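You operate a simulated robot arm through the tools that you are given. There is no shell and no other tool.

You are at the controls of a simulated robot arm. One attempt, no reset.

## Task
Swap the 2.0 die block in the welder for the 2.5 one.
Fine: old block on the die board; lock the latch again and zero the counter.

The check looks at the end state, three seconds after you hand in, the way a careful person would. Anything else that was tipped, shoved, dropped, spilled or broken makes it a failure.

## Robot
A 7-joint arm with a two-finger parallel gripper, fixed in place. Base frame: the origin is at the foot of the arm, x ahead of it, y to its left, z up; the work surface is at about z = 0.86. Units: m, degrees, N and s.
With the tool pointing down near the work surface it reaches from about 0.28 to 0.64 m from the base axis. Its first joint turns from -166.0 to 166.0 degrees. Payload 1.57 kg.
The tool frame sits at the grasp point between the pads (the TCP): z along the fingers, y along the line on which they close. The tips reach 0.03 m beyond it. The gripper opens to 0.08 m. The fingers are 0.017 m wide and 0.012 m thick; the gripper's body (0.04 by 0.082 m) begins 0.08 m behind the TCP.
Orientation is told as [roll, pitch, yaw] about the base's x, y, z axes, in that order, counted from this pose: with the fingers straight down and closing along the base's y, the tool's x points along the base's -x, its y along +y and its z along -z.

## Interface
- The arm moves only by the tool servo_tool. Its argument "plan" is a list of rows, each a list of 7 numbers: the shift along the tool's x, y, z in m, then the turn, a rotation vector about the tool's x, y, z in degrees, then the closure, from 0 (fully open) to 1 (shut). In form: [[tx, ty, tz, ax, ay, az, hand], ...]. A call has 1 to 20 rows; each row shifts and turns the commanded pose from where the row before left it, along the tool's axes as they then stand. Each row takes 0.2 s and may step no farther than 0.05 m and 8.6 degrees from the row before; otherwise, or with a gripper value out of range, the whole call is refused. Where a pose cannot be reached the arm comes as near as it can. A force on the tool above 40 N (or 10 N above the force at the start of the call, whichever is more), or a blocked arm, ends the call early, and 0.2 s more pass. The fingers move at their own pace (about 0.072 m/s each) and stop on an object; they squeeze with about 33 N. The grip force told is the motor's: it shows also when the fingers shut on nothing. Time passes only in rows, and 0.2 s behind the last, so rows that do not move let the fingers close. The reply holds the time, the measured pose of the TCP, the force on the tool along the base axes, the opening and the grip force, in the units named above and with some noise, with the torque about the TCP (base axes, N m) and any sound that the robot's microphone picked up.
- Cameras (640 x 400 px; columns grow to the right, rows downward): "scene" is fixed at [0.3956, 0.509, 1.6557]; the picture's right is [-0.96, 0.29, 0.00], its down [0.28, 0.91, -0.32] and it looks along [-0.09, -0.31, -0.95] (base axes); focal length 348 px, centre (320, 200). "wrist" rides on the gripper at [0.072, -0.007, -0.122] in the tool frame; the picture's right is [0.09, 1.00, 0.00], its down [-0.84, 0.08, -0.54] and it looks along [-0.54, 0.05, 0.84] (tool axes); focal length 238 px, centre (320, 200). There is no depth. A picture from a camera that has moved, and an enlarged one, comes with that camera's place and axes in the base frame and with its lens. The place of the scene camera against the robot may be out by one fixed shift of up to 0.025 m in any direction.
- camera(camera): a new picture of that camera. It takes no simulated time.
- lift_body(by): slides the trunk up (or, below 0, down) by that many m; the arm rides with it, the base frame stays. It gives what a move gives, with no picture.
- zoom(camera, box): a new picture of the part [left, top, right, bottom] of that camera's present view, enlarged. It takes no simulated time.
- hand_in(): hands the job in; it is judged then, once.

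Places have to be worked out from the pictures, the camera data and where the tool is seen. Open the gripper and draw the arm clear of the work before you hand the job in, unless the task says otherwise.

The tools are called after ">>>" by a JSON object that holds its "fn" and its "kwargs". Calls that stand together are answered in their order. servo_tool: Moves the arm, as the interface text tells. Its arguments: {"type":"object","properties":{"plan":{"type":"array","items":{"type":"array","items":{"type":"number"}}}},"required":["plan"]} The other tools are called the same way: lift_body (by) slides the trunk up or down; camera (camera) takes a picture; zoom (camera, box) takes an enlarged picture of a part of a camera's view; hand_in () hands the job in.

At the start:

```text
time: 0.0
tcp_pos: [0.1855, 0.3002, 1.2]
orientation: [-5.7, 11.0, 1.5]
ft_force: [0.8, 0.1, -0.4]
torque: [-0.02, -0.01, 0.02]
finger_gap: 0.08
finger_force: 0.1
trunk travel left (down, up): [-0.625, 0.365]
```

scene: 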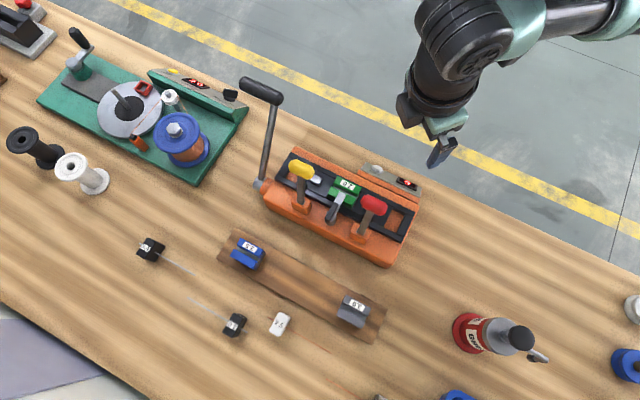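
wrist: 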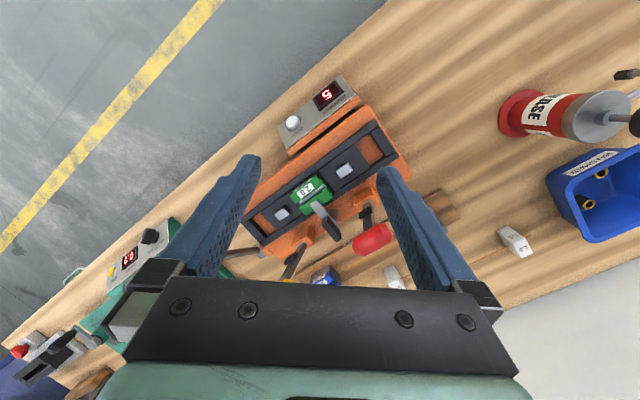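

The scene shows an orange welder with a green block labelled 2.0 or similar, and a die board with blue and grey blocks. I'll zoom in to read the details.

>>> {"fn": "zoom", "kwargs": {"camera": "scene", "box": [230, 60, 440, 190]}}

>>> {"fn": "zoom", "kwargs": {"camera": "scene", "box": [240, 130, 440, 270]}}

>>> {"fn": "zoom", "kwargs": {"camera": "scene", "box": [200, 220, 400, 350]}}

>>> {"fn": "zoom", "kwargs": {"camera": "wrist", "box": [220, 60, 440, 290]}}

```text
3.05 times, centred on (335, 125) of scene
camera zoom: at [0.3956, 0.509, 1.6557], right [-0.96, 0.29, 0.0], down [0.28, 0.91, -0.32], along [-0.09, -0.31, -0.95], focal length 1062 px, centre (274, 429)
```

zoom: 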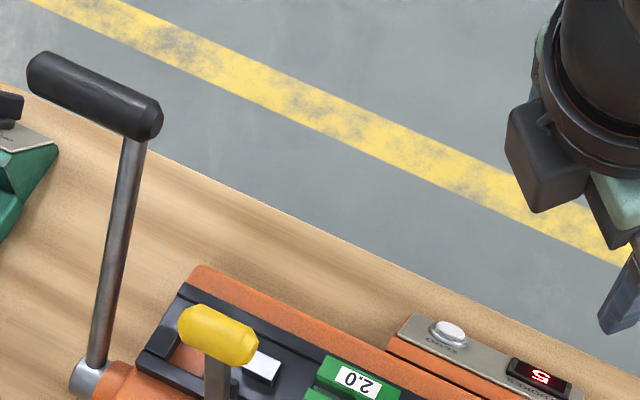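

```text
2.86 times, centred on (340, 200) of scene
camera zoom: at [0.3956, 0.509, 1.6557], right [-0.96, 0.29, 0.0], down [0.28, 0.91, -0.32], along [-0.09, -0.31, -0.95], focal length 996 px, centre (263, 200)
```

zoom: 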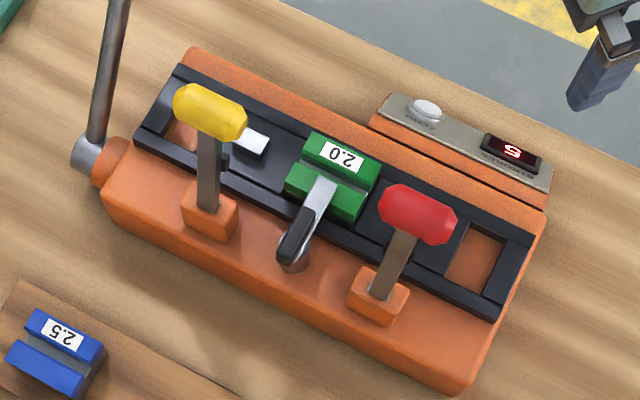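

```text
3.08 times, centred on (300, 285) of scene
camera zoom: at [0.3956, 0.509, 1.6557], right [-0.96, 0.29, 0.0], down [0.28, 0.91, -0.32], along [-0.09, -0.31, -0.95], focal length 1072 px, centre (382, -62)
```

zoom: 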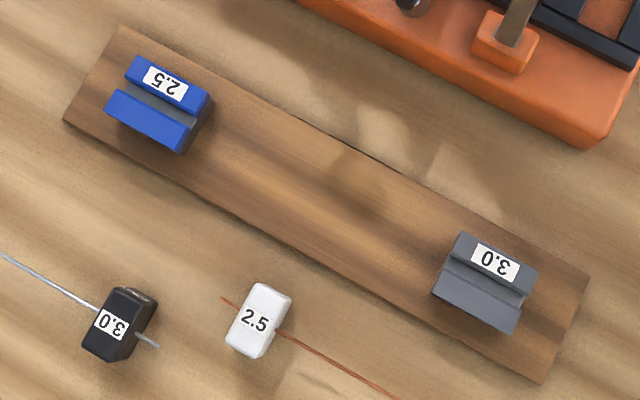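

```text
1.74 times, centred on (330, 175) of wrist
camera zoom: at [0.1377, 0.3039, 1.334], right [-0.14, 0.99, -0.08], down [0.92, 0.16, 0.36], along [0.37, -0.02, -0.93], focal length 414 px, centre (303, 244)
```

zoom: 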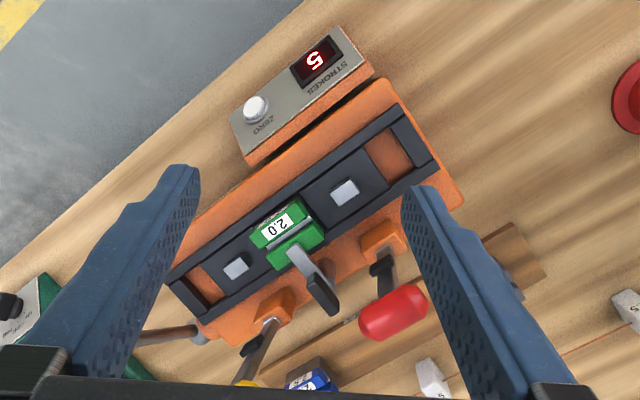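

The welder lies about 45° to the base axes, with the green 2.0 block at around (0.27, 0.27). The two clamp handles stand tall in front of it. I'll level the tool, yaw it 45°, and take a closer look with the wrist camera.

>>> {"fn": "servo_tool", "kwargs": {"plan": [[0, 0, 0, -5.7, 0, 0, 0], [0, 0, 0, 0, -5.5, 0, 0], [0, 0, 0, 0, -5.5, 0, 0], [0, 0, 0, 0, 0, -8.5, 0], [0, 0, 0, 0, 0, -8.5, 0], [0, 0, 0, 0, 0, -8.5, 0], [0, 0, 0, 0, 0, -8.5, 0], [0, 0, 0, 0, 0, -8.5, 0], [0, -0.04, 0, 0, 0, -1, 0], [0, -0.04, 0, 0, 0, 0, 0], [0, 0, 0.04, 0, 0, 0, 0], [0, 0, 0, 0, 0, 0, 0]]}}

>>> {"fn": "camera", "kwargs": {"camera": "wrist"}}

>>> {"fn": "camera", "kwargs": {"camera": "scene"}}

```text
time: 2.6
tcp_pos: [0.2435, 0.2419, 1.1603]
orientation: [0.1, -0.1, 44.9]
ft_force: [0.4, 0.3, 0.9]
torque: [-0.02, -0.01, 0.0]
finger_gap: 0.08
finger_force: 0.0
trunk travel left (down, up): [-0.625, 0.365]
```

```text
taken
camera wrist: at [0.1958, 0.1865, 1.2827], right [-0.77, 0.64, 0.0], down [0.54, 0.65, 0.54], along [0.35, 0.42, -0.84], focal length 238 px, centre (320, 200)
```

wrist: 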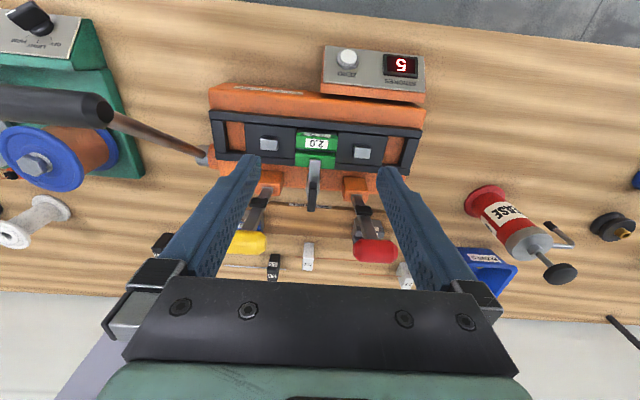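

```text
taken
```

scene: 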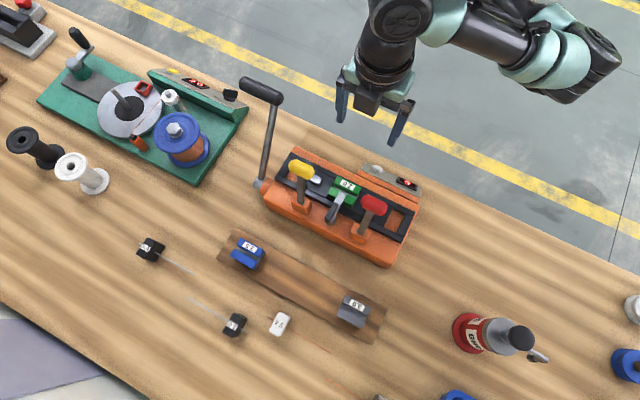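

>>> {"fn": "zoom", "kwargs": {"camera": "wrist", "box": [200, 30, 440, 180]}}

>>> {"fn": "zoom", "kwargs": {"camera": "wrist", "box": [260, 110, 370, 220]}}

>>> {"fn": "zoom", "kwargs": {"camera": "wrist", "box": [220, 160, 420, 285]}}

>>> {"fn": "zoom", "kwargs": {"camera": "scene", "box": [290, 150, 390, 240]}}

```text
2.67 times, centred on (320, 105) of wrist
camera zoom: at [0.1958, 0.1865, 1.2827], right [-0.77, 0.64, 0.0], down [0.54, 0.65, 0.54], along [0.35, 0.42, -0.84], focal length 636 px, centre (320, 453)
```

zoom: 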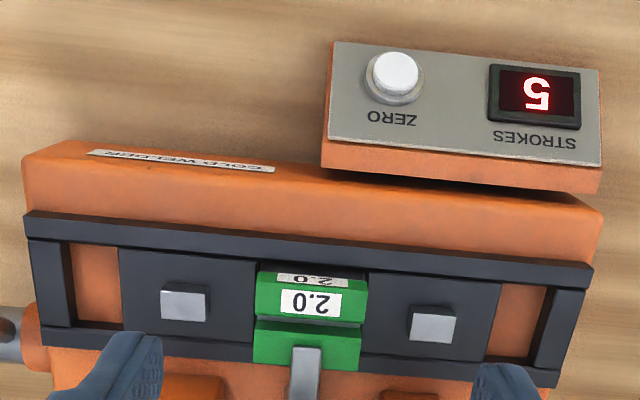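

```text
3.64 times, centred on (315, 165) of wrist
camera zoom: at [0.1958, 0.1865, 1.2827], right [-0.77, 0.64, 0.0], down [0.54, 0.65, 0.54], along [0.35, 0.42, -0.84], focal length 867 px, centre (338, 327)
```

zoom: 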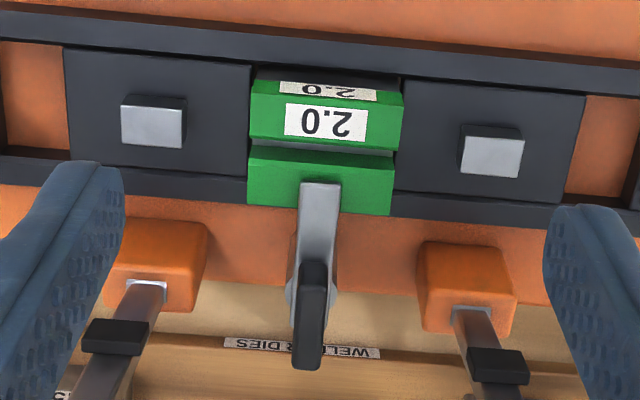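

```text
3.20 times, centred on (320, 222) of wrist
camera zoom: at [0.1958, 0.1865, 1.2827], right [-0.77, 0.64, 0.0], down [0.54, 0.65, 0.54], along [0.35, 0.42, -0.84], focal length 763 px, centre (320, 128)
```

zoom: 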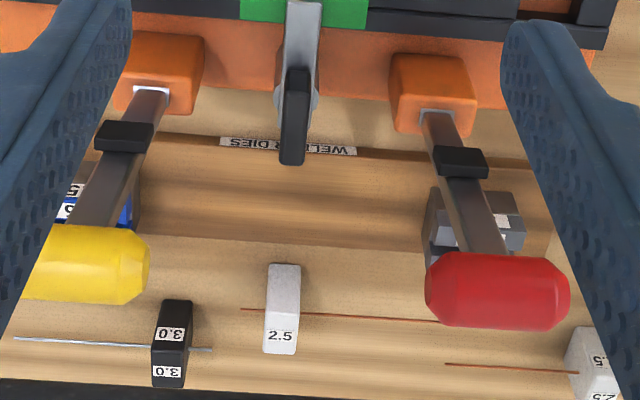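

```text
4.44 times, centred on (340, 195) of scene
camera zoom: at [0.3956, 0.509, 1.6557], right [-0.96, 0.29, 0.0], down [0.28, 0.91, -0.32], along [-0.09, -0.31, -0.95], focal length 1549 px, centre (231, 222)
```

zoom: 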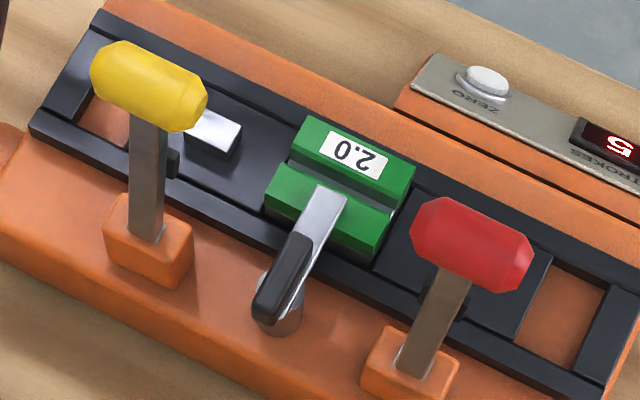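

The latch appears to be a lever pivoted on a front post, with its bar over the block and a black grip. I can't tell whether it swings sideways or lifts, so I'll go to the side, clear of the handles, for an oblique view.

>>> {"fn": "servo_tool", "kwargs": {"plan": [[0, 0, -0.04, 0, 0, 0, 0], [0, 0, 0, 0, 0, 8.2, 0], [0, 0, 0, 0, 0, 8.2, 0], [0, 0, 0, 0, 0, 8.2, 0], [0, 0, 0, 0, 0, 8.2, 0], [0, 0, 0, 0, 0, 8.2, 0], [0, 0, 0, 0, 0, 8.2, 0], [0, 0, 0, 0, 0, 8.2, 0], [0, 0, 0, 0, 0, 8.2, 0], [0, 0, 0, 0, 0, 8.2, 0], [0, 0, 0, 0, 0, 8.2, 0], [0, 0, 0, 0, 0, 7.9, 0], [0.05, 0, 0, 0, 0, 0, 0], [0.05, 0, 0, 0, 0, 0, 0], [0.05, 0, 0, 0, 0, 0, 0], [0, 0, 0, 0, 0, 0, 0]]}}

>>> {"fn": "camera", "kwargs": {"camera": "wrist"}}

```text
time: 6.0
tcp_pos: [0.1367, 0.345, 1.1954]
orientation: [-1.2, 0.5, -45.9]
ft_force: [-0.2, 0.5, -0.1]
torque: [0.01, 0.01, 0.0]
finger_gap: 0.0799
finger_force: 0.2
trunk travel left (down, up): [-0.625, 0.365]
```

```text
taken
camera wrist: at [0.0845, 0.3918, 1.3178], right [0.65, 0.76, -0.02], down [0.65, -0.54, 0.53], along [0.39, -0.36, -0.85], focal length 238 px, centre (320, 200)
```

wrist: 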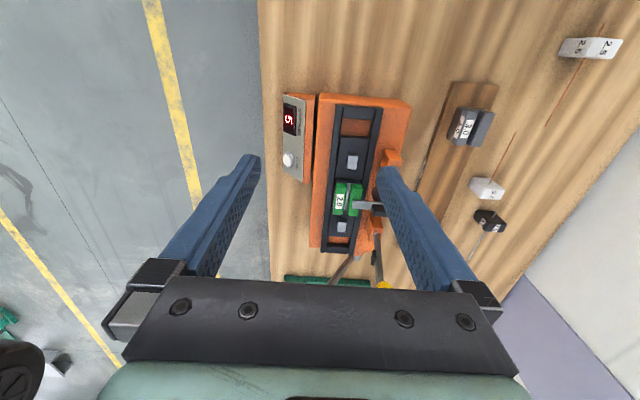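

The pose holds. Next I'll lower the tool and tilt the camera to a flatter view along the welder.

>>> {"fn": "servo_tool", "kwargs": {"plan": [[0.03, 0, 0.04, 0, 0, 0, 0], [0.03, 0, 0.04, 0, 0, 0, 0], [0, 0, 0.03, 0, -7, 0, 0], [0, 0, 0, 0, -7, 0, 0], [0, 0, 0, 0, -7, 0, 0], [0, 0, 0, 0, -7, 0, 0], [0, 0, 0, 0, -7, 0, 0], [0, 0, 0, 0, 0, 0, 0]]}}

>>> {"fn": "camera", "kwargs": {"camera": "wrist"}}

```text
time: 7.8
tcp_pos: [0.0929, 0.3919, 1.0901]
orientation: [0.0, -35.1, -44.8]
ft_force: [-0.3, 0.0, -0.5]
torque: [-0.01, -0.01, -0.03]
finger_gap: 0.08
finger_force: 0.0
trunk travel left (down, up): [-0.625, 0.365]
```

```text
taken
camera wrist: at [-0.0036, 0.4768, 1.1487], right [0.65, 0.76, -0.05], down [0.32, -0.21, 0.92], along [0.69, -0.62, -0.38], focal length 238 px, centre (320, 200)
```

wrist: 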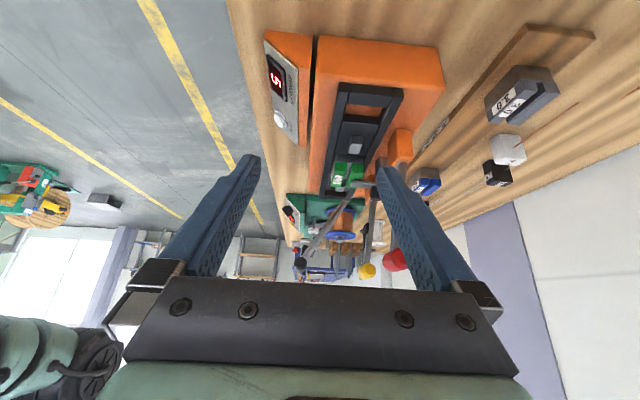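

>>> {"fn": "zoom", "kwargs": {"camera": "wrist", "box": [310, 130, 430, 210]}}

>>> {"fn": "zoom", "kwargs": {"camera": "wrist", "box": [250, 20, 450, 150]}}

```text
5.00 times, centred on (370, 170) of wrist
camera zoom: at [-0.0036, 0.4768, 1.1487], right [0.65, 0.76, -0.05], down [0.32, -0.21, 0.92], along [0.69, -0.62, -0.38], focal length 1192 px, centre (70, 350)
```

zoom: 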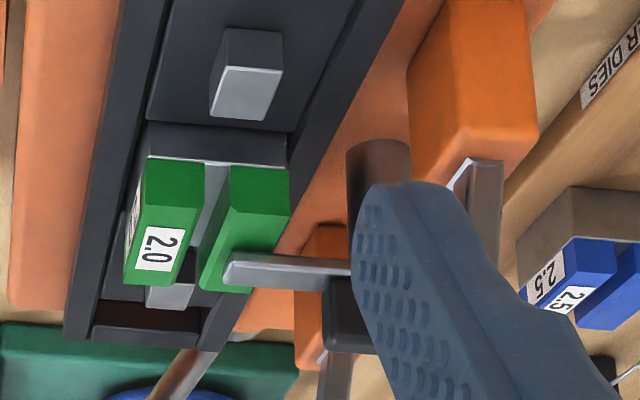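

```text
3.08 times, centred on (350, 85) of wrist
camera zoom: at [-0.0036, 0.4768, 1.1487], right [0.65, 0.76, -0.05], down [0.32, -0.21, 0.92], along [0.69, -0.62, -0.38], focal length 733 px, centre (228, 554)
```

zoom: 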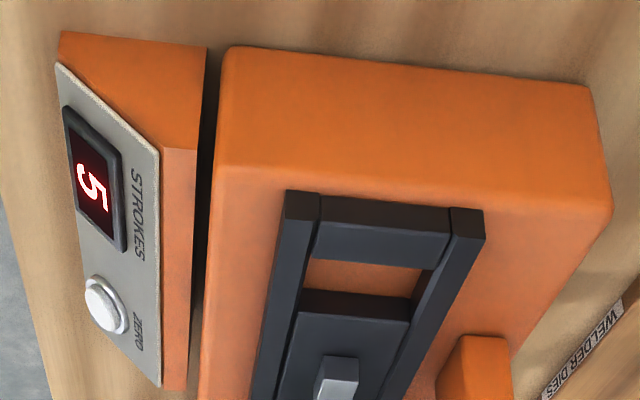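

The picture is upside-down (image down is world up). The latch is a flat bar on a vertical post, lying across the front half of the block top, but a finger hides the grip, so I'll shift sideways to see it.

>>> {"fn": "servo_tool", "kwargs": {"plan": [[0, 0.04, 0, 0, 0, 0, 0], [0, 0.035, 0, 0, 0, 0, 0], [0, 0, 0, 0, 0, 0, 0]]}}

>>> {"fn": "zoom", "kwargs": {"camera": "wrist", "box": [260, 100, 400, 200]}}

>>> {"fn": "camera", "kwargs": {"camera": "wrist"}}

```text
time: 8.6
tcp_pos: [0.1455, 0.4437, 1.0905]
orientation: [0.0, -35.0, -44.9]
ft_force: [0.4, -0.2, 0.6]
torque: [0.02, 0.01, 0.0]
finger_gap: 0.0801
finger_force: 0.0
trunk travel left (down, up): [-0.625, 0.365]
```

```text
4.00 times, centred on (330, 150) of wrist
camera zoom: at [0.0492, 0.5296, 1.1497], right [0.65, 0.76, -0.05], down [0.32, -0.21, 0.92], along [0.69, -0.62, -0.38], focal length 953 px, centre (280, 400)
```

zoom: 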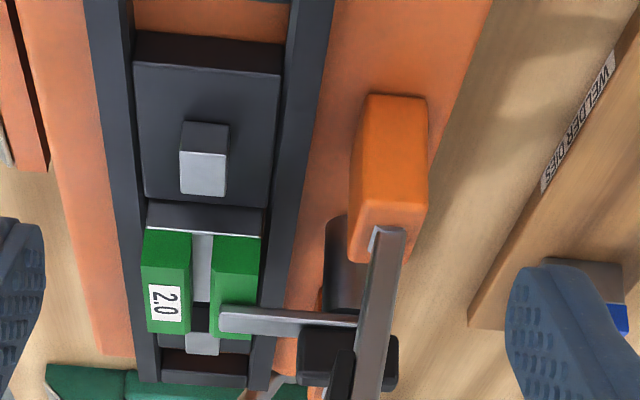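

```text
taken
camera wrist: at [0.0492, 0.5296, 1.1497], right [0.65, 0.76, -0.05], down [0.32, -0.21, 0.92], along [0.69, -0.62, -0.38], focal length 238 px, centre (320, 200)
```

wrist: 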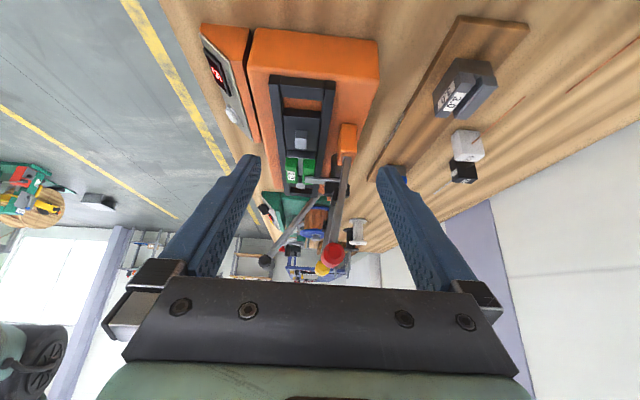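

The latch grip is a short horizontal bar sitting on the post, at roughly depth 0.45 and z 0.98–1.00, and the bar under it reaches back over the block. I'll raise the tool and tilt it so the camera looks straight down on the latch for exact positions.

>>> {"fn": "servo_tool", "kwargs": {"plan": [[-0.0287, 0, -0.041, 0, 0, 0, 0], [-0.0287, 0, -0.041, 0, 0, 0, 0], [0, 0, 0, 0, 8.46, 0, 0], [0, 0, 0, 0, 8.46, 0, 0], [0, 0, 0, 0, 8.46, 0, 0], [0, 0, 0, 0, 8.46, 0, 0], [0, 0, 0, 0, 8.46, 0, 0], [0, 0, 0, 0, 8.46, 0, 0], [0, 0, 0, 0, 8.46, 0, 0], [0, 0, 0, 0, 8.46, 0, 0], [-0.0347, 0.006, -0.0223, 0, 0, 0, 0], [-0.0347, 0.006, -0.0223, 0, 0, 0, 0], [-0.0347, 0.006, -0.0223, 0, 0, 0, 0], [-0.0347, 0.006, -0.0223, 0, 0, 0, 0], [-0.0347, 0.006, -0.0223, 0, 0, 0, 0], [0, 0, 0, 0, 0, 0, 0]]}}

>>> {"fn": "camera", "kwargs": {"camera": "wrist"}}

>>> {"fn": "zoom", "kwargs": {"camera": "wrist", "box": [220, 120, 420, 270]}}

```text
time: 12.0
tcp_pos: [0.3119, 0.3205, 1.1901]
orientation: [0.0, 32.6, -44.9]
ft_force: [-0.2, 0.2, 0.0]
torque: [0.03, -0.03, -0.01]
finger_gap: 0.08
finger_force: 0.1
trunk travel left (down, up): [-0.625, 0.365]
```

```text
taken
camera wrist: at [0.311, 0.3114, 1.3329], right [0.65, 0.76, 0.05], down [0.76, -0.65, 0.01], along [0.04, 0.03, -1.0], focal length 238 px, centre (320, 200)
```

wrist: 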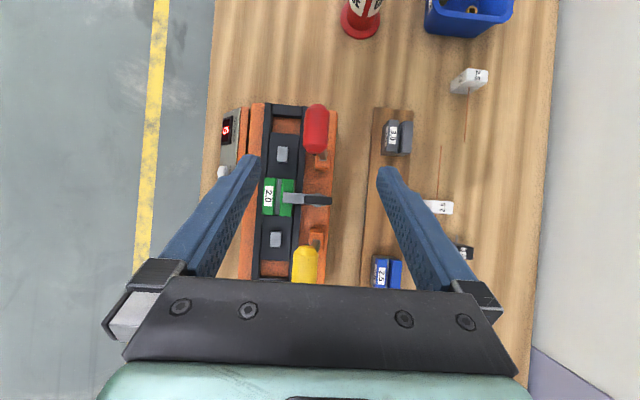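

```text
2.67 times, centred on (320, 195) of wrist
camera zoom: at [0.311, 0.3114, 1.3329], right [0.65, 0.76, 0.05], down [0.76, -0.65, 0.01], along [0.04, 0.03, -1.0], focal length 636 px, centre (320, 213)
```

zoom: 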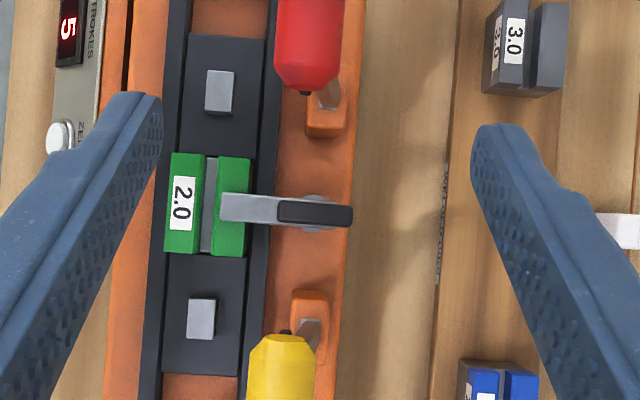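

From the top-down view, working in d = outward from the arm and l = along the welder (midline l≈-0.002):
- Latch pivot is at d≈0.457.
- Grip spans d 0.434–0.474.
- Block centre is at d≈0.394, measuring 0.045 × 0.0565.
- Handle knobs start 0.043 to either side.

I'll close the fingers, tilt slightly outward to clear the knobs, and come in beside the grip's outer end.

>>> {"fn": "servo_tool", "kwargs": {"plan": [[0, 0.02, -0.01, 0, -8.15, 0, 1], [0, 0.02, 0, 0, -8.15, 0, 1], [0, 0.02, 0, 0, -8.15, 0, 1], [0, 0.015, 0, 0, -8.15, 0, 1], [-0.036, 0, 0, 0, 0, 0, 1], [0, 0, 0, 7.5, 0, 0, 1], [0, 0, 0, 7.5, 0, 0, 1], [0, 0.0, 0, 0, 0, 0, 1]]}}

```text
time: 13.8
tcp_pos: [0.3937, 0.3452, 1.1984]
orientation: [-15.0, 0.0, -44.8]
ft_force: [-0.2, 0.9, 0.8]
torque: [-0.01, -0.02, -0.01]
finger_gap: 0.0003
finger_force: 22.1
trunk travel left (down, up): [-0.625, 0.365]
```

The tool sits at d=0.5225, l=-0.034, tilted outward. I'll descend in front of the welder and move in beside the grip without touching it, then check.

>>> {"fn": "servo_tool", "kwargs": {"plan": [[0, 0.0119, 0.0444, 0, 0, 0, 1], [0, 0.0119, 0.0444, 0, 0, 0, 1], [0, 0.0119, 0.0444, 0, 0, 0, 1], [0, 0.0119, 0.0444, 0, 0, 0, 1], [0, -0.0193, 0.0051, 0, 0, 0, 1], [0, -0.0193, 0.0051, 0, 0, 0, 1], [0, 0, 0, 0, 0, 0, 1]]}}

>>> {"fn": "zoom", "kwargs": {"camera": "wrist", "box": [220, 80, 420, 280]}}

>>> {"fn": "zoom", "kwargs": {"camera": "scene", "box": [270, 130, 410, 260]}}

```text
time: 15.4
tcp_pos: [0.3658, 0.3163, 1.0146]
orientation: [-15.0, -0.1, -44.9]
ft_force: [0.7, 0.4, 0.2]
torque: [0.03, 0.0, -0.01]
finger_gap: 0.0002
finger_force: 21.1
trunk travel left (down, up): [-0.625, 0.365]
```

```text
2.00 times, centred on (320, 180) of wrist
camera zoom: at [0.3326, 0.3845, 1.1349], right [0.61, 0.75, -0.26], down [0.75, -0.44, 0.5], along [0.26, -0.5, -0.82], focal length 477 px, centre (320, 240)
```

zoom: 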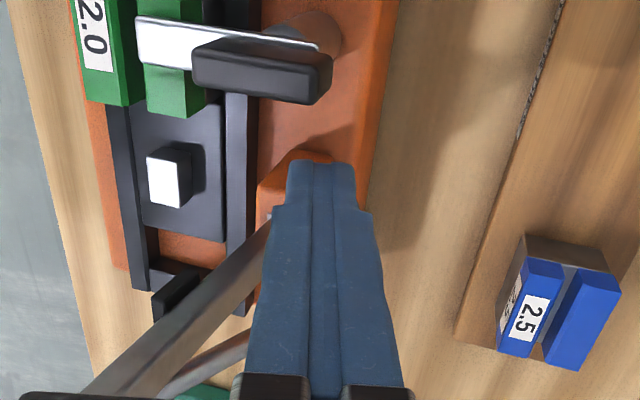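

```text
3.08 times, centred on (340, 195) of scene
camera zoom: at [0.3956, 0.509, 1.6557], right [-0.96, 0.29, 0.0], down [0.28, 0.91, -0.32], along [-0.09, -0.31, -0.95], focal length 1072 px, centre (258, 215)
```

zoom: 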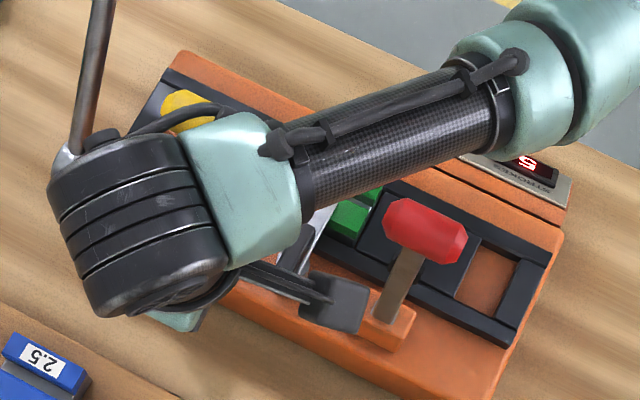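

The closed fingertips line up with the outer end of the grip. I'll push gently towards +l in small steps and watch the force, to learn which way the latch turns.

>>> {"fn": "servo_tool", "kwargs": {"plan": [[0.008, 0, 0, 0, 0, 0, 1], [0.006, 0, 0, 0, 0, 0, 1], [0.003, 0, 0, 0, 0, 0, 1], [0.003, 0, 0, 0, 0, 0, 1], [0.003, 0, 0, 0, 0, 0, 1], [0, 0, 0, 0, 0, 0, 1]]}}

>>> {"fn": "zoom", "kwargs": {"camera": "wrist", "box": [220, 80, 420, 280]}}

```text
time: 16.8
tcp_pos: [0.3522, 0.3306, 1.0147]
orientation: [-15.1, -0.2, -44.9]
ft_force: [6.8, -6.3, 1.0]
torque: [-0.16, -0.06, 0.08]
finger_gap: 0.0
finger_force: 21.1
trunk travel left (down, up): [-0.625, 0.365]
```

```text
2.00 times, centred on (320, 180) of wrist
camera zoom: at [0.3182, 0.399, 1.135], right [0.61, 0.75, -0.26], down [0.74, -0.44, 0.5], along [0.26, -0.5, -0.82], focal length 477 px, centre (320, 240)
```

zoom: 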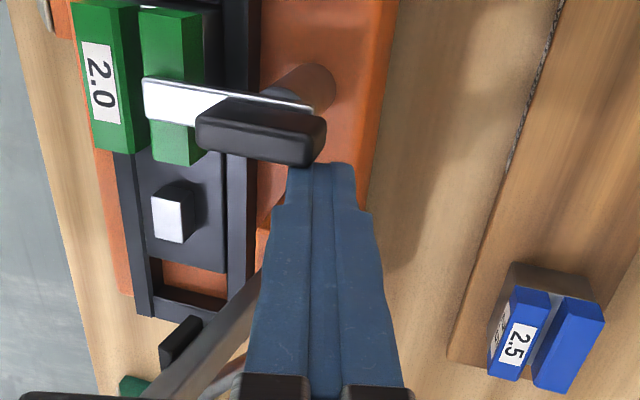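

The fingers have touched the grip with about 9 N of reaction, and there's no clear rotation yet. I'll push a few mm more to see whether it gives.

>>> {"fn": "servo_tool", "kwargs": {"plan": [[0.002, 0, 0, 0, 0, 0, 1], [0.002, 0, 0, 0, 0, 0, 1], [0.002, 0, 0, 0, 0, 0, 1], [0, 0, 0, 0, 0, 0, 1]]}}

>>> {"fn": "zoom", "kwargs": {"camera": "wrist", "box": [220, 80, 420, 280]}}

```text
time: 17.8
tcp_pos: [0.3517, 0.3314, 1.0152]
orientation: [-14.9, -0.4, -45.2]
ft_force: [24.5, -24.1, 3.1]
torque: [-0.42, -0.56, 0.28]
finger_gap: 0.0
finger_force: 21.0
trunk travel left (down, up): [-0.625, 0.365]
```

```text
2.00 times, centred on (320, 180) of wrist
camera zoom: at [0.3177, 0.3998, 1.1346], right [0.62, 0.74, -0.26], down [0.74, -0.44, 0.51], along [0.26, -0.51, -0.82], focal length 477 px, centre (320, 240)
```

zoom: 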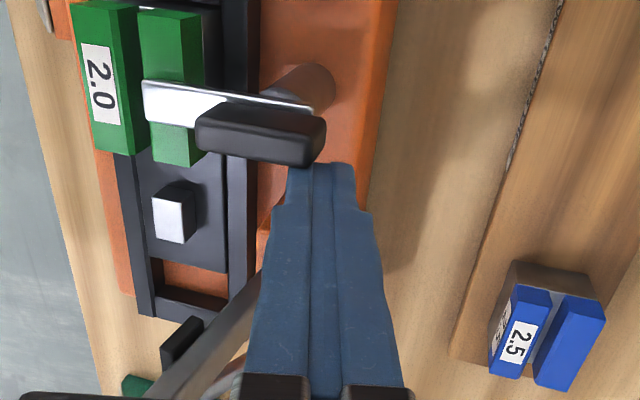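

At 34 N the latch is hard against its stop, so pushing this way is the locking direction. I'll back off, go round the front to the +l side, and push the outer end towards -l.

>>> {"fn": "servo_tool", "kwargs": {"plan": [[-0.006, 0, 0, 0, 0, 0, 1], [-0.012, 0, 0, 0, 0, 0, 1], [0, 0.0386, -0.0104, 0, 0, 0, 1], [0.04, 0, 0, 0, 0, 0, 1], [0.024, 0, 0, 0, 0, 0, 1], [0, -0.0386, 0.0104, 0, 0, 0, 1], [0, 0, 0, 0, 0, 0, 1]]}}

>>> {"fn": "zoom", "kwargs": {"camera": "wrist", "box": [220, 80, 420, 280]}}

```text
time: 19.4
tcp_pos: [0.3156, 0.3692, 1.0134]
orientation: [-15.0, 0.1, -44.8]
ft_force: [-0.2, -0.2, -0.3]
torque: [0.0, 0.01, -0.01]
finger_gap: 0.0
finger_force: 20.8
trunk travel left (down, up): [-0.625, 0.365]
```

```text
2.00 times, centred on (320, 180) of wrist
camera zoom: at [0.2818, 0.4372, 1.1345], right [0.61, 0.75, -0.26], down [0.75, -0.44, 0.5], along [0.26, -0.5, -0.83], focal length 477 px, centre (320, 240)
```

zoom: 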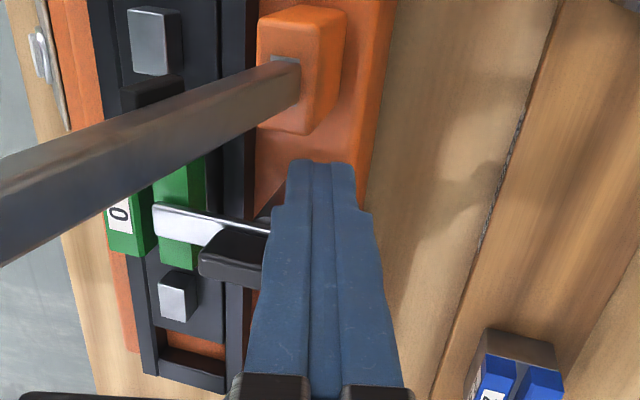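

The tool is now at l=0.038 on the other side with no contact. I'll push towards -l and watch the force.

>>> {"fn": "servo_tool", "kwargs": {"plan": [[-0.012, 0, 0, 0, 0, 0, 1], [-0.01, 0, 0, 0, 0, 0, 1], [-0.004, 0, 0, 0, 0, 0, 1], [-0.003, 0, 0, 0, 0, 0, 1], [-0.003, 0, 0, 0, 0, 0, 1], [0, 0, 0, 0, 0, 0, 1]]}}

>>> {"fn": "zoom", "kwargs": {"camera": "wrist", "box": [220, 80, 420, 280]}}

```text
time: 20.8
tcp_pos: [0.3378, 0.3468, 1.0144]
orientation: [-15.0, 0.0, -45.0]
ft_force: [3.9, 6.2, 2.4]
torque: [0.1, -0.09, 0.03]
finger_gap: 0.0002
finger_force: 21.5
trunk travel left (down, up): [-0.625, 0.365]
```

```text
2.00 times, centred on (320, 180) of wrist
camera zoom: at [0.3038, 0.4143, 1.1347], right [0.61, 0.75, -0.26], down [0.74, -0.44, 0.5], along [0.26, -0.5, -0.82], focal length 477 px, centre (320, 240)
```

zoom: 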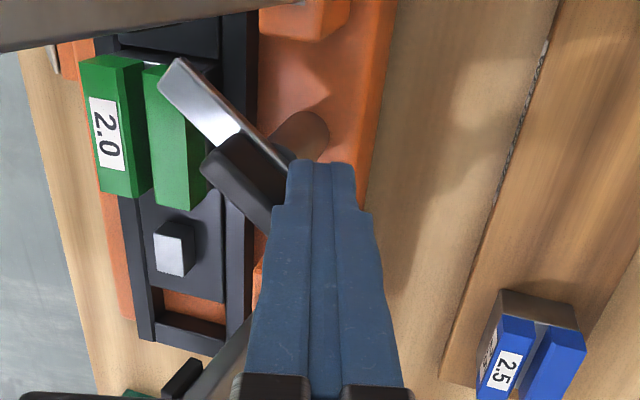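

The latch is turning, with the bar tip swinging to +l under about 7 N. I'll carry on pushing.

>>> {"fn": "servo_tool", "kwargs": {"plan": [[-0.004, 0, 0, 0, 0, 0, 1], [-0.004, 0, 0, 0, 0, 0, 1], [-0.004, 0, 0, 0, 0, 0, 1], [-0.004, 0, 0, 0, 0, 0, 1], [-0.004, 0, 0, 0, 0, 0, 1], [0, 0, 0, 0, 0, 0, 1]]}}

>>> {"fn": "zoom", "kwargs": {"camera": "wrist", "box": [220, 80, 420, 280]}}

```text
time: 22.2
tcp_pos: [0.3504, 0.3328, 1.0134]
orientation: [-15.0, 0.0, -44.9]
ft_force: [0.1, -0.2, 0.4]
torque: [0.02, 0.03, 0.02]
finger_gap: 0.0
finger_force: 21.7
trunk travel left (down, up): [-0.625, 0.365]
```

```text
2.00 times, centred on (320, 180) of wrist
camera zoom: at [0.3175, 0.4, 1.1349], right [0.61, 0.75, -0.26], down [0.75, -0.44, 0.5], along [0.26, -0.5, -0.82], focal length 477 px, centre (320, 240)
```

zoom: 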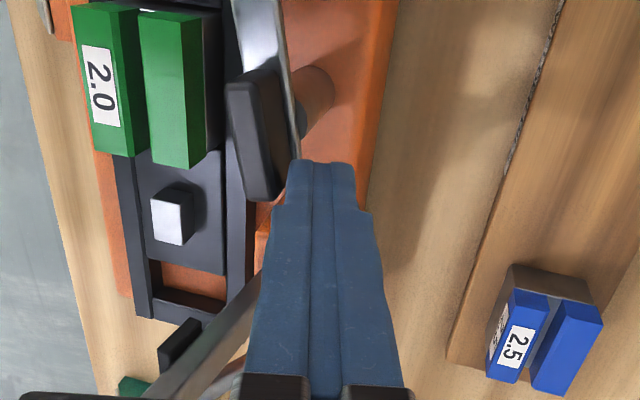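

The latch has swung about 80°, and its bar is clear of the block. I'll retreat outward and up, level the tool, open it, and yaw so the fingers close along the welder's length.

>>> {"fn": "servo_tool", "kwargs": {"plan": [[0, 0.0386, -0.0104, 0, 0, 0, 1], [0, -0.01165, -0.0435, 0, 0, 0, 1], [0, -0.01165, -0.0435, 0, 0, 0, 1], [0, -0.01165, -0.0435, 0, 0, 0, 1], [0, -0.01165, -0.0435, 0, 0, 0, 1], [0, 0, 0, -7.5, 0, 0, 0.2], [0, 0, 0, -7.5, 0, 0, 0.2], [0, 0, 0, 0, 0, -8.2, 0.2], [0, 0, 0, 0, 0, -8.2, 0.2], [0, 0, 0, 0, 0, -8.2, 0.2], [0, 0, 0, 0, 0, -8.2, 0.2], [0, 0, 0, 0, 0, -8.2, 0.2], [0, 0, 0, 0, 0, -8.2, 0.2], [0, 0, 0, 0, 0, -8.2, 0.2], [0, 0, 0, 0, 0, -8.2, 0.2], [0, 0, 0, 0, 0, -8.2, 0.2], [0, 0, 0, 0, 0, -8.2, 0.2], [0, 0, 0, 0, 0, -8.0, 0.2], [0, 0, 0, 0, 0, 0, 0.2]]}}

>>> {"fn": "camera", "kwargs": {"camera": "wrist"}}

>>> {"fn": "camera", "kwargs": {"camera": "scene"}}

```text
time: 26.2
tcp_pos: [0.3783, 0.3606, 1.1952]
orientation: [-0.1, -0.1, 45.3]
ft_force: [0.4, -0.1, 0.3]
torque: [0.0, -0.01, 0.01]
finger_gap: 0.064
finger_force: 0.0
trunk travel left (down, up): [-0.625, 0.365]
```

```text
taken
camera wrist: at [0.3328, 0.3043, 1.3178], right [-0.77, 0.64, 0.0], down [0.53, 0.65, 0.54], along [0.34, 0.42, -0.84], focal length 238 px, centre (320, 200)
```

wrist: 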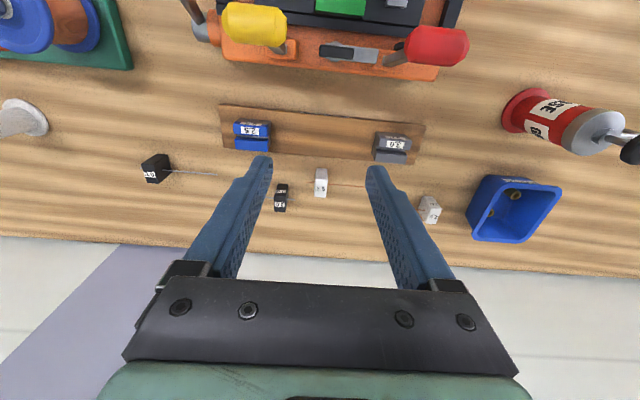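

```text
taken
```

scene: 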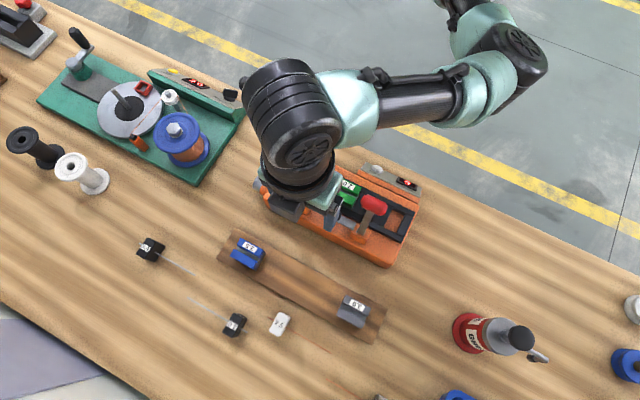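

The board and both spare blocks are in view. I'll zoom in to place the blue block and the free stretch of board.

>>> {"fn": "zoom", "kwargs": {"camera": "wrist", "box": [210, 90, 430, 220]}}

>>> {"fn": "zoom", "kwargs": {"camera": "wrist", "box": [210, 90, 320, 165]}}

>>> {"fn": "zoom", "kwargs": {"camera": "wrist", "box": [180, 0, 480, 100]}}

```text
2.91 times, centred on (320, 155) of wrist
camera zoom: at [0.3328, 0.3043, 1.3178], right [-0.77, 0.64, 0.0], down [0.53, 0.65, 0.54], along [0.34, 0.42, -0.84], focal length 693 px, centre (320, 331)
```

zoom: 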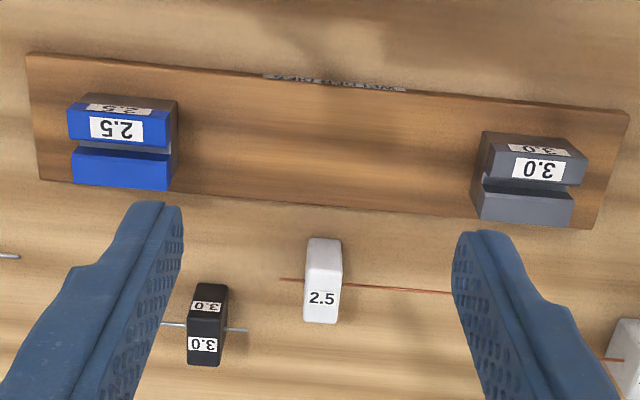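

```text
5.33 times, centred on (265, 128) of wrist
camera zoom: at [0.3328, 0.3043, 1.3178], right [-0.77, 0.64, 0.0], down [0.53, 0.65, 0.54], along [0.34, 0.42, -0.84], focal length 1271 px, centre (613, 587)
```

zoom: 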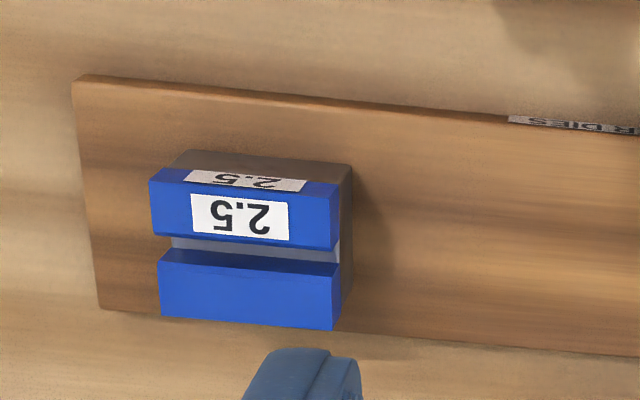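

```text
2.13 times, centred on (330, 50) of wrist
camera zoom: at [0.3328, 0.3043, 1.3178], right [-0.77, 0.64, 0.0], down [0.53, 0.65, 0.54], along [0.34, 0.42, -0.84], focal length 508 px, centre (299, 520)
```

zoom: 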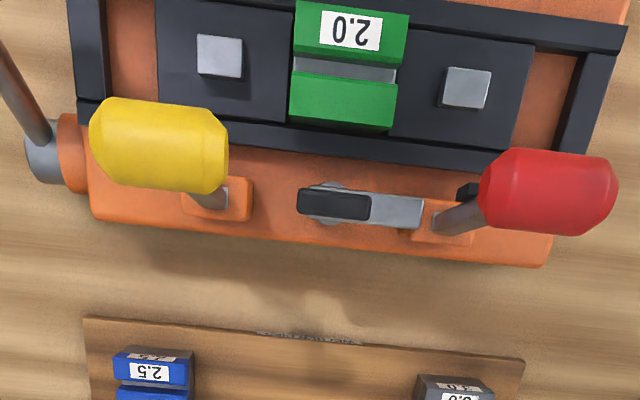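

My current estimates, all aligned at 45°:
- Green block: d≈0.3955, l≈-0.001, top z≈0.974.
- Blue block: d≈0.5975, l≈-0.1275, top z≈0.906.
- Free slot in the middle of the board: d≈0.596, l≈0.

I'll move above the green block and start down.

>>> {"fn": "servo_tool", "kwargs": {"plan": [[0.0423, 0.004, 0, 0, 0, 0.3, 0.125], [0.0423, 0.004, 0, 0, 0, 0, 0.125], [0.0424, 0.0032, 0, 0, 0, 0, 0.125], [0, 0, 0.04, 0, 0, 0, 0.125], [0, 0, 0.04, 0, 0, 0, 0.125], [0, 0, 0.04, 0, 0, 0, 0.125], [0, 0, 0.04, 0, 0, 0, 0.125], [0, 0, 0, 0, 0, 0, 0.125]]}}

>>> {"fn": "camera", "kwargs": {"camera": "wrist"}}

>>> {"fn": "zoom", "kwargs": {"camera": "scene", "box": [250, 120, 430, 270]}}

```text
time: 28.0
tcp_pos: [0.2809, 0.2788, 1.0345]
orientation: [0.2, 0.1, 44.8]
ft_force: [0.6, 0.2, 0.2]
torque: [0.03, 0.0, -0.03]
finger_gap: 0.0699
finger_force: 0.1
trunk travel left (down, up): [-0.625, 0.365]
```

```text
taken
camera wrist: at [0.2336, 0.2228, 1.158], right [-0.77, 0.64, 0.0], down [0.54, 0.64, 0.54], along [0.35, 0.42, -0.84], focal length 238 px, centre (320, 200)
```

wrist: 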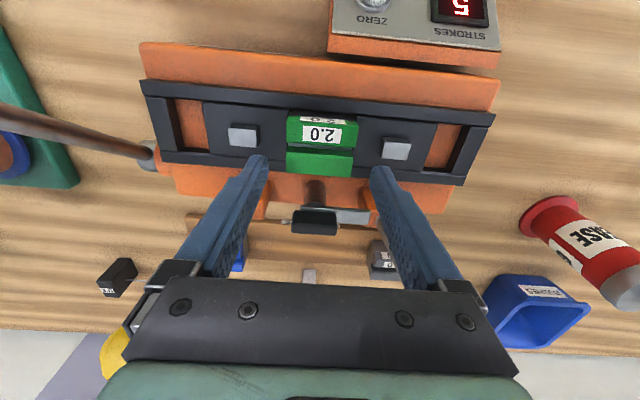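

```text
2.67 times, centred on (340, 195) of scene
camera zoom: at [0.3956, 0.509, 1.6557], right [-0.96, 0.29, 0.0], down [0.28, 0.91, -0.32], along [-0.09, -0.31, -0.95], focal length 929 px, centre (267, 213)
```

zoom: 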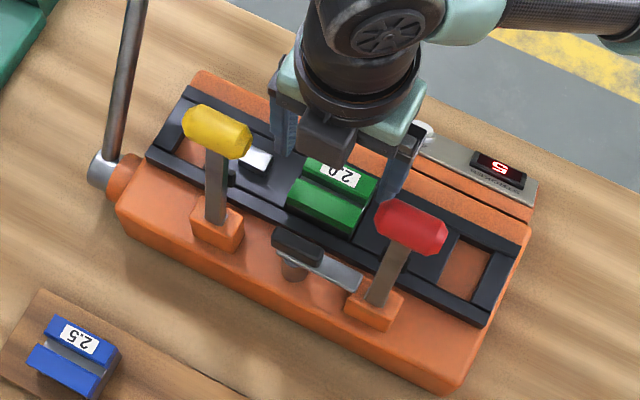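

The fingers are centred on the green block and straddle it, with the jaws' silver pads outside. I'll descend to TCP z≈0.981, which puts the tips just above the jaw tops, and close.

>>> {"fn": "servo_tool", "kwargs": {"plan": [[0, 0, 0.02, 0, 0, 0, 0.125], [0, 0, 0.02, 0, 0, 0, 0.125], [0, 0, 0.0085, 0, 0, 0, 0.125], [0, 0, 0.005, 0, 0, 0, 0.125], [0, 0, 0, 0, 0, 0, 0.125]]}}

>>> {"fn": "camera", "kwargs": {"camera": "wrist"}}

>>> {"fn": "zoom", "kwargs": {"camera": "scene", "box": [290, 130, 390, 210]}}

```text
time: 29.2
tcp_pos: [0.2801, 0.2778, 0.9804]
orientation: [0.0, 0.1, 44.8]
ft_force: [0.0, 0.6, 0.3]
torque: [0.0, -0.01, -0.01]
finger_gap: 0.0698
finger_force: 0.1
trunk travel left (down, up): [-0.625, 0.365]
```

```text
taken
camera wrist: at [0.2344, 0.2223, 1.1042], right [-0.77, 0.64, 0.0], down [0.54, 0.64, 0.54], along [0.35, 0.42, -0.84], focal length 238 px, centre (320, 200)
```

wrist: 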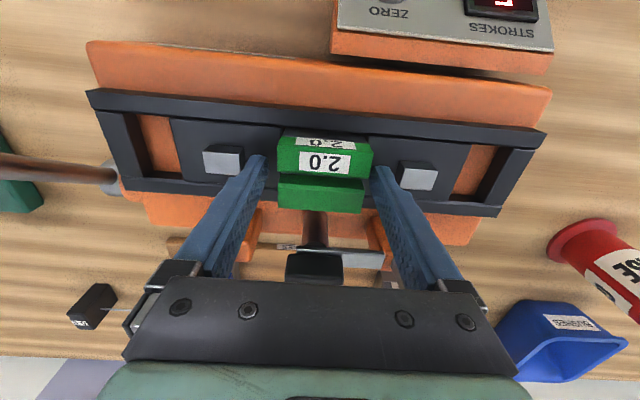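

```text
5.00 times, centred on (340, 170) of scene
camera zoom: at [0.3956, 0.509, 1.6557], right [-0.96, 0.29, 0.0], down [0.28, 0.91, -0.32], along [-0.09, -0.31, -0.95], focal length 1743 px, centre (220, 350)
```

zoom: 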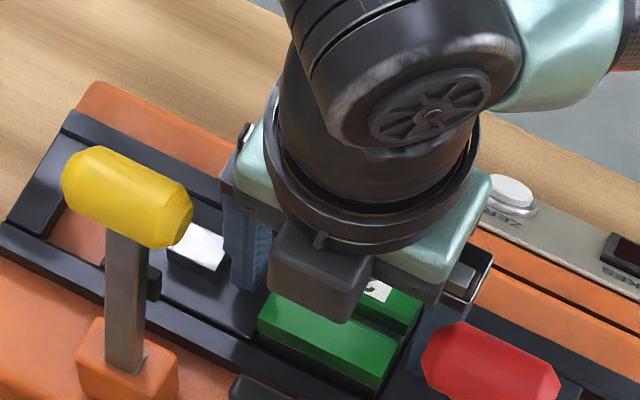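

No contact on the way down, and the fingers straddle the block. I'll close them.

>>> {"fn": "servo_tool", "kwargs": {"plan": [[0, 0, 0, 0, 0, 0, 0.6], [0, 0, 0, 0, 0, 0, 1], [0, 0, 0, 0, 0, 0, 1]]}}

```text
time: 30.0
tcp_pos: [0.2808, 0.2788, 0.982]
orientation: [0.0, 0.0, 44.8]
ft_force: [-1.4, 0.3, 0.2]
torque: [0.13, 0.11, 0.03]
finger_gap: 0.0559
finger_force: 32.3
trunk travel left (down, up): [-0.625, 0.365]
```

The grip is on, with a 0.0559 gap and 32 N. I'll lift the block straight up slowly.

>>> {"fn": "servo_tool", "kwargs": {"plan": [[0, 0, -0.004, 0, 0, 0, 1], [0, 0, -0.006, 0, 0, 0, 1], [0, 0, -0.01, 0, 0, 0, 1], [0, 0, -0.02, 0, 0, 0, 1], [0, 0, -0.03, 0, 0, 0, 1], [0, 0, 0, 0, 0, 0, 1]]}}

>>> {"fn": "camera", "kwargs": {"camera": "wrist"}}

>>> {"fn": "zoom", "kwargs": {"camera": "scene", "box": [250, 120, 430, 270]}}

```text
time: 31.4
tcp_pos: [0.2814, 0.2785, 1.0514]
orientation: [0.0, 0.1, 44.9]
ft_force: [-0.8, 0.5, -5.6]
torque: [0.02, 0.01, 0.01]
finger_gap: 0.056
finger_force: 33.4
trunk travel left (down, up): [-0.625, 0.365]
```

```text
taken
camera wrist: at [0.235, 0.2231, 1.1738], right [-0.77, 0.64, 0.0], down [0.54, 0.65, 0.54], along [0.35, 0.42, -0.84], focal length 238 px, centre (320, 200)
```

wrist: 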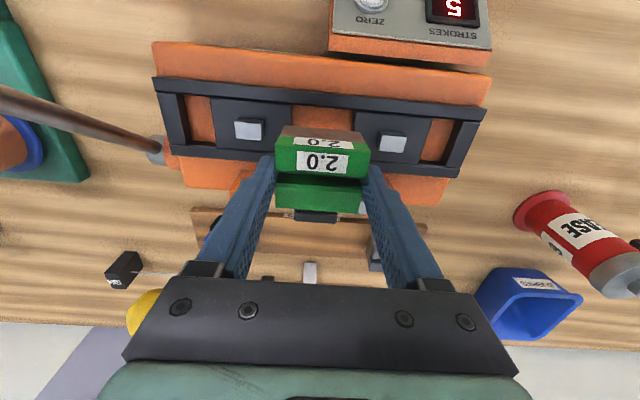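

```text
2.67 times, centred on (340, 195) of scene
camera zoom: at [0.3956, 0.509, 1.6557], right [-0.96, 0.29, 0.0], down [0.28, 0.91, -0.32], along [-0.09, -0.31, -0.95], focal length 929 px, centre (267, 213)
```

zoom: 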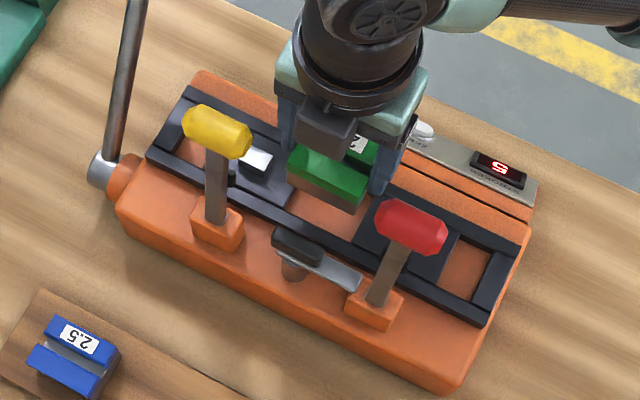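

The green block is out (about 5.6 N of weight), and it was seated with the TCP at (0.2808, 0.2788, 0.982). I'll carry it high over the handles to above the free middle of the board.

>>> {"fn": "servo_tool", "kwargs": {"plan": [[0, 0, -0.04, 0, 0, 0, 1], [0, 0, -0.04, 0, 0, 0, 1], [0, 0, -0.04, 0, 0, 0, 1], [0, 0, -0.04, 0, 0, 0, 1], [-0.04, 0, 0, 0, 0, 0, 1], [-0.04, 0, 0, 0, 0, 0, 1], [-0.04, 0, 0, 0, 0, 0, 1], [-0.04, 0.001, 0, 0, 0, 0, 1], [-0.04, 0.001, 0, 0, 0, 0, 1], [0, 0, 0.04, 0, 0, 0, 1], [0, 0, 0.04, 0, 0, 0, 1], [0, 0, 0.04, 0, 0, 0, 1], [0, 0, 0.04, 0, 0, 0, 1], [0, 0, 0.03, 0, 0, 0, 1], [0, 0, 0.03, 0, 0, 0, 1], [0, 0, 0, 0, 0, 0, 1]]}}

>>> {"fn": "camera", "kwargs": {"camera": "wrist"}}

>>> {"fn": "camera", "kwargs": {"camera": "scene"}}

```text
time: 34.8
tcp_pos: [0.4202, 0.4217, 0.9901]
orientation: [0.0, 0.0, 44.7]
ft_force: [1.7, -0.2, -4.4]
torque: [0.01, 0.0, 0.02]
finger_gap: 0.0556
finger_force: 33.4
trunk travel left (down, up): [-0.625, 0.365]
```

```text
taken
camera wrist: at [0.3748, 0.3657, 1.1129], right [-0.77, 0.64, 0.0], down [0.54, 0.64, 0.54], along [0.35, 0.42, -0.84], focal length 238 px, centre (320, 200)
```

wrist: 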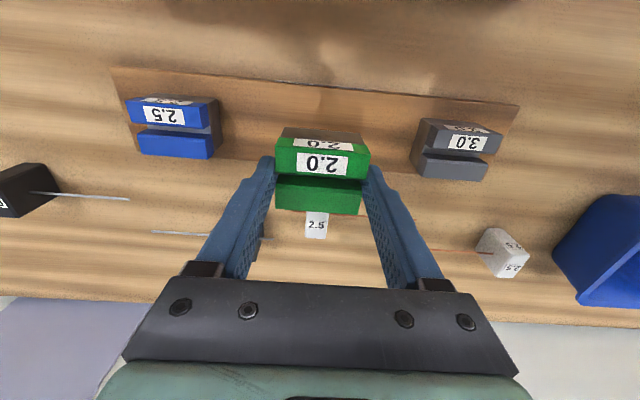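

```text
taken
```

scene: 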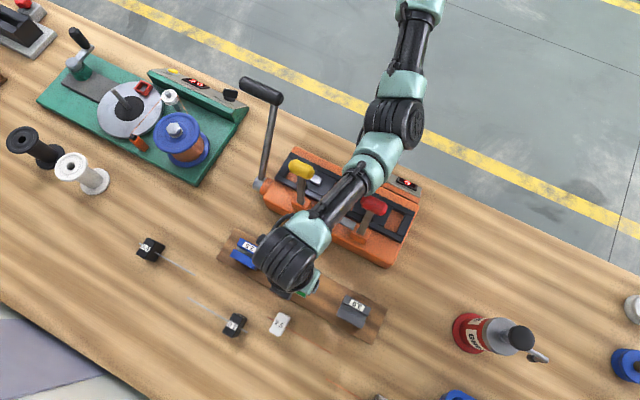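

The block hangs over the middle gap on the board. The forearm now passes over the welder handles, so I'll check that clearance before going lower.

>>> {"fn": "zoom", "kwargs": {"camera": "scene", "box": [240, 80, 440, 300]}}

```text
1.82 times, centred on (340, 190) of scene
camera zoom: at [0.3956, 0.509, 1.6557], right [-0.96, 0.29, 0.0], down [0.28, 0.91, -0.32], along [-0.09, -0.31, -0.95], focal length 634 px, centre (284, 218)
```

zoom: 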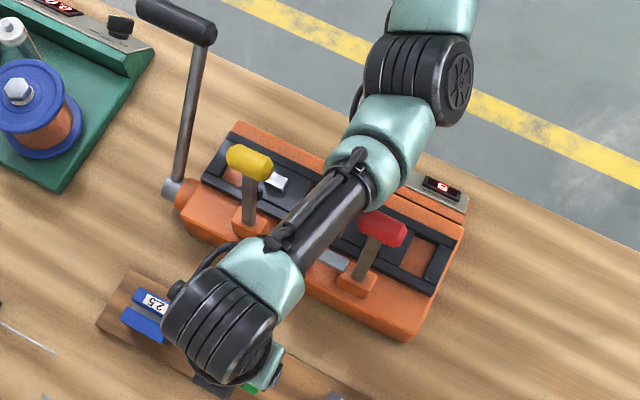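

The forearm runs low between the two handle knobs. To gain clearance I'll raise the trunk by 0.15 and reach down with the arm instead, so the forearm slopes more steeply.

>>> {"fn": "lift_body", "kwargs": {"by": 0.15}}

>>> {"fn": "servo_tool", "kwargs": {"plan": [[0, 0, 0.04, 0, 0, 0, 1], [0, 0, 0.04, 0, 0, 0, 1], [0, 0, 0.04, 0, 0, 0, 1], [0, 0, 0.03, 0, 0, 0, 1], [0, 0, 0, 0, 0, 0, 1]]}}

>>> {"fn": "zoom", "kwargs": {"camera": "scene", "box": [240, 80, 440, 300]}}

>>> {"fn": "camera", "kwargs": {"camera": "wrist"}}

```text
time: 36.5
tcp_pos: [0.4214, 0.4228, 1.1416]
orientation: [-0.1, 0.1, 44.9]
ft_force: [-0.1, 0.4, -5.0]
torque: [0.02, 0.02, 0.02]
finger_gap: 0.0558
finger_force: 33.0
trunk travel left (down, up): [-0.775, 0.215]
```

```text
time: 37.8
tcp_pos: [0.4215, 0.4226, 0.9898]
orientation: [0.1, 0.0, 44.8]
ft_force: [-0.9, 0.2, -5.2]
torque: [0.01, 0.0, -0.04]
finger_gap: 0.0559
finger_force: 33.0
trunk travel left (down, up): [-0.775, 0.215]
```

```text
1.82 times, centred on (340, 190) of scene
camera zoom: at [0.3956, 0.509, 1.6557], right [-0.96, 0.29, 0.0], down [0.28, 0.91, -0.32], along [-0.09, -0.31, -0.95], focal length 634 px, centre (284, 218)
```

zoom: 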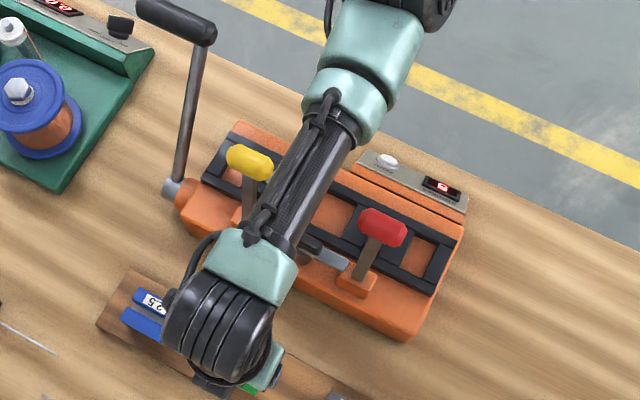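

```text
taken
camera wrist: at [0.3751, 0.3659, 1.1128], right [-0.77, 0.64, 0.0], down [0.54, 0.64, 0.54], along [0.35, 0.42, -0.84], focal length 238 px, centre (320, 200)
```

wrist: 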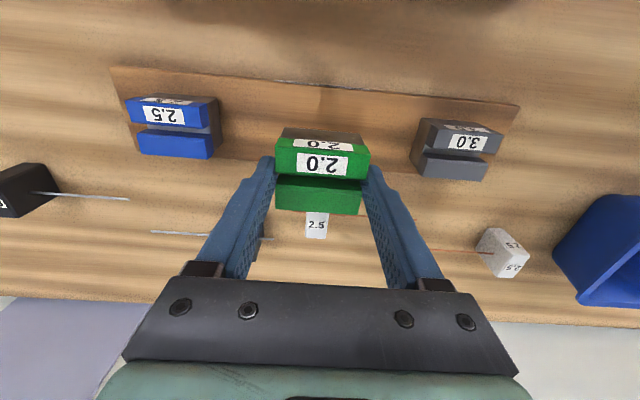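

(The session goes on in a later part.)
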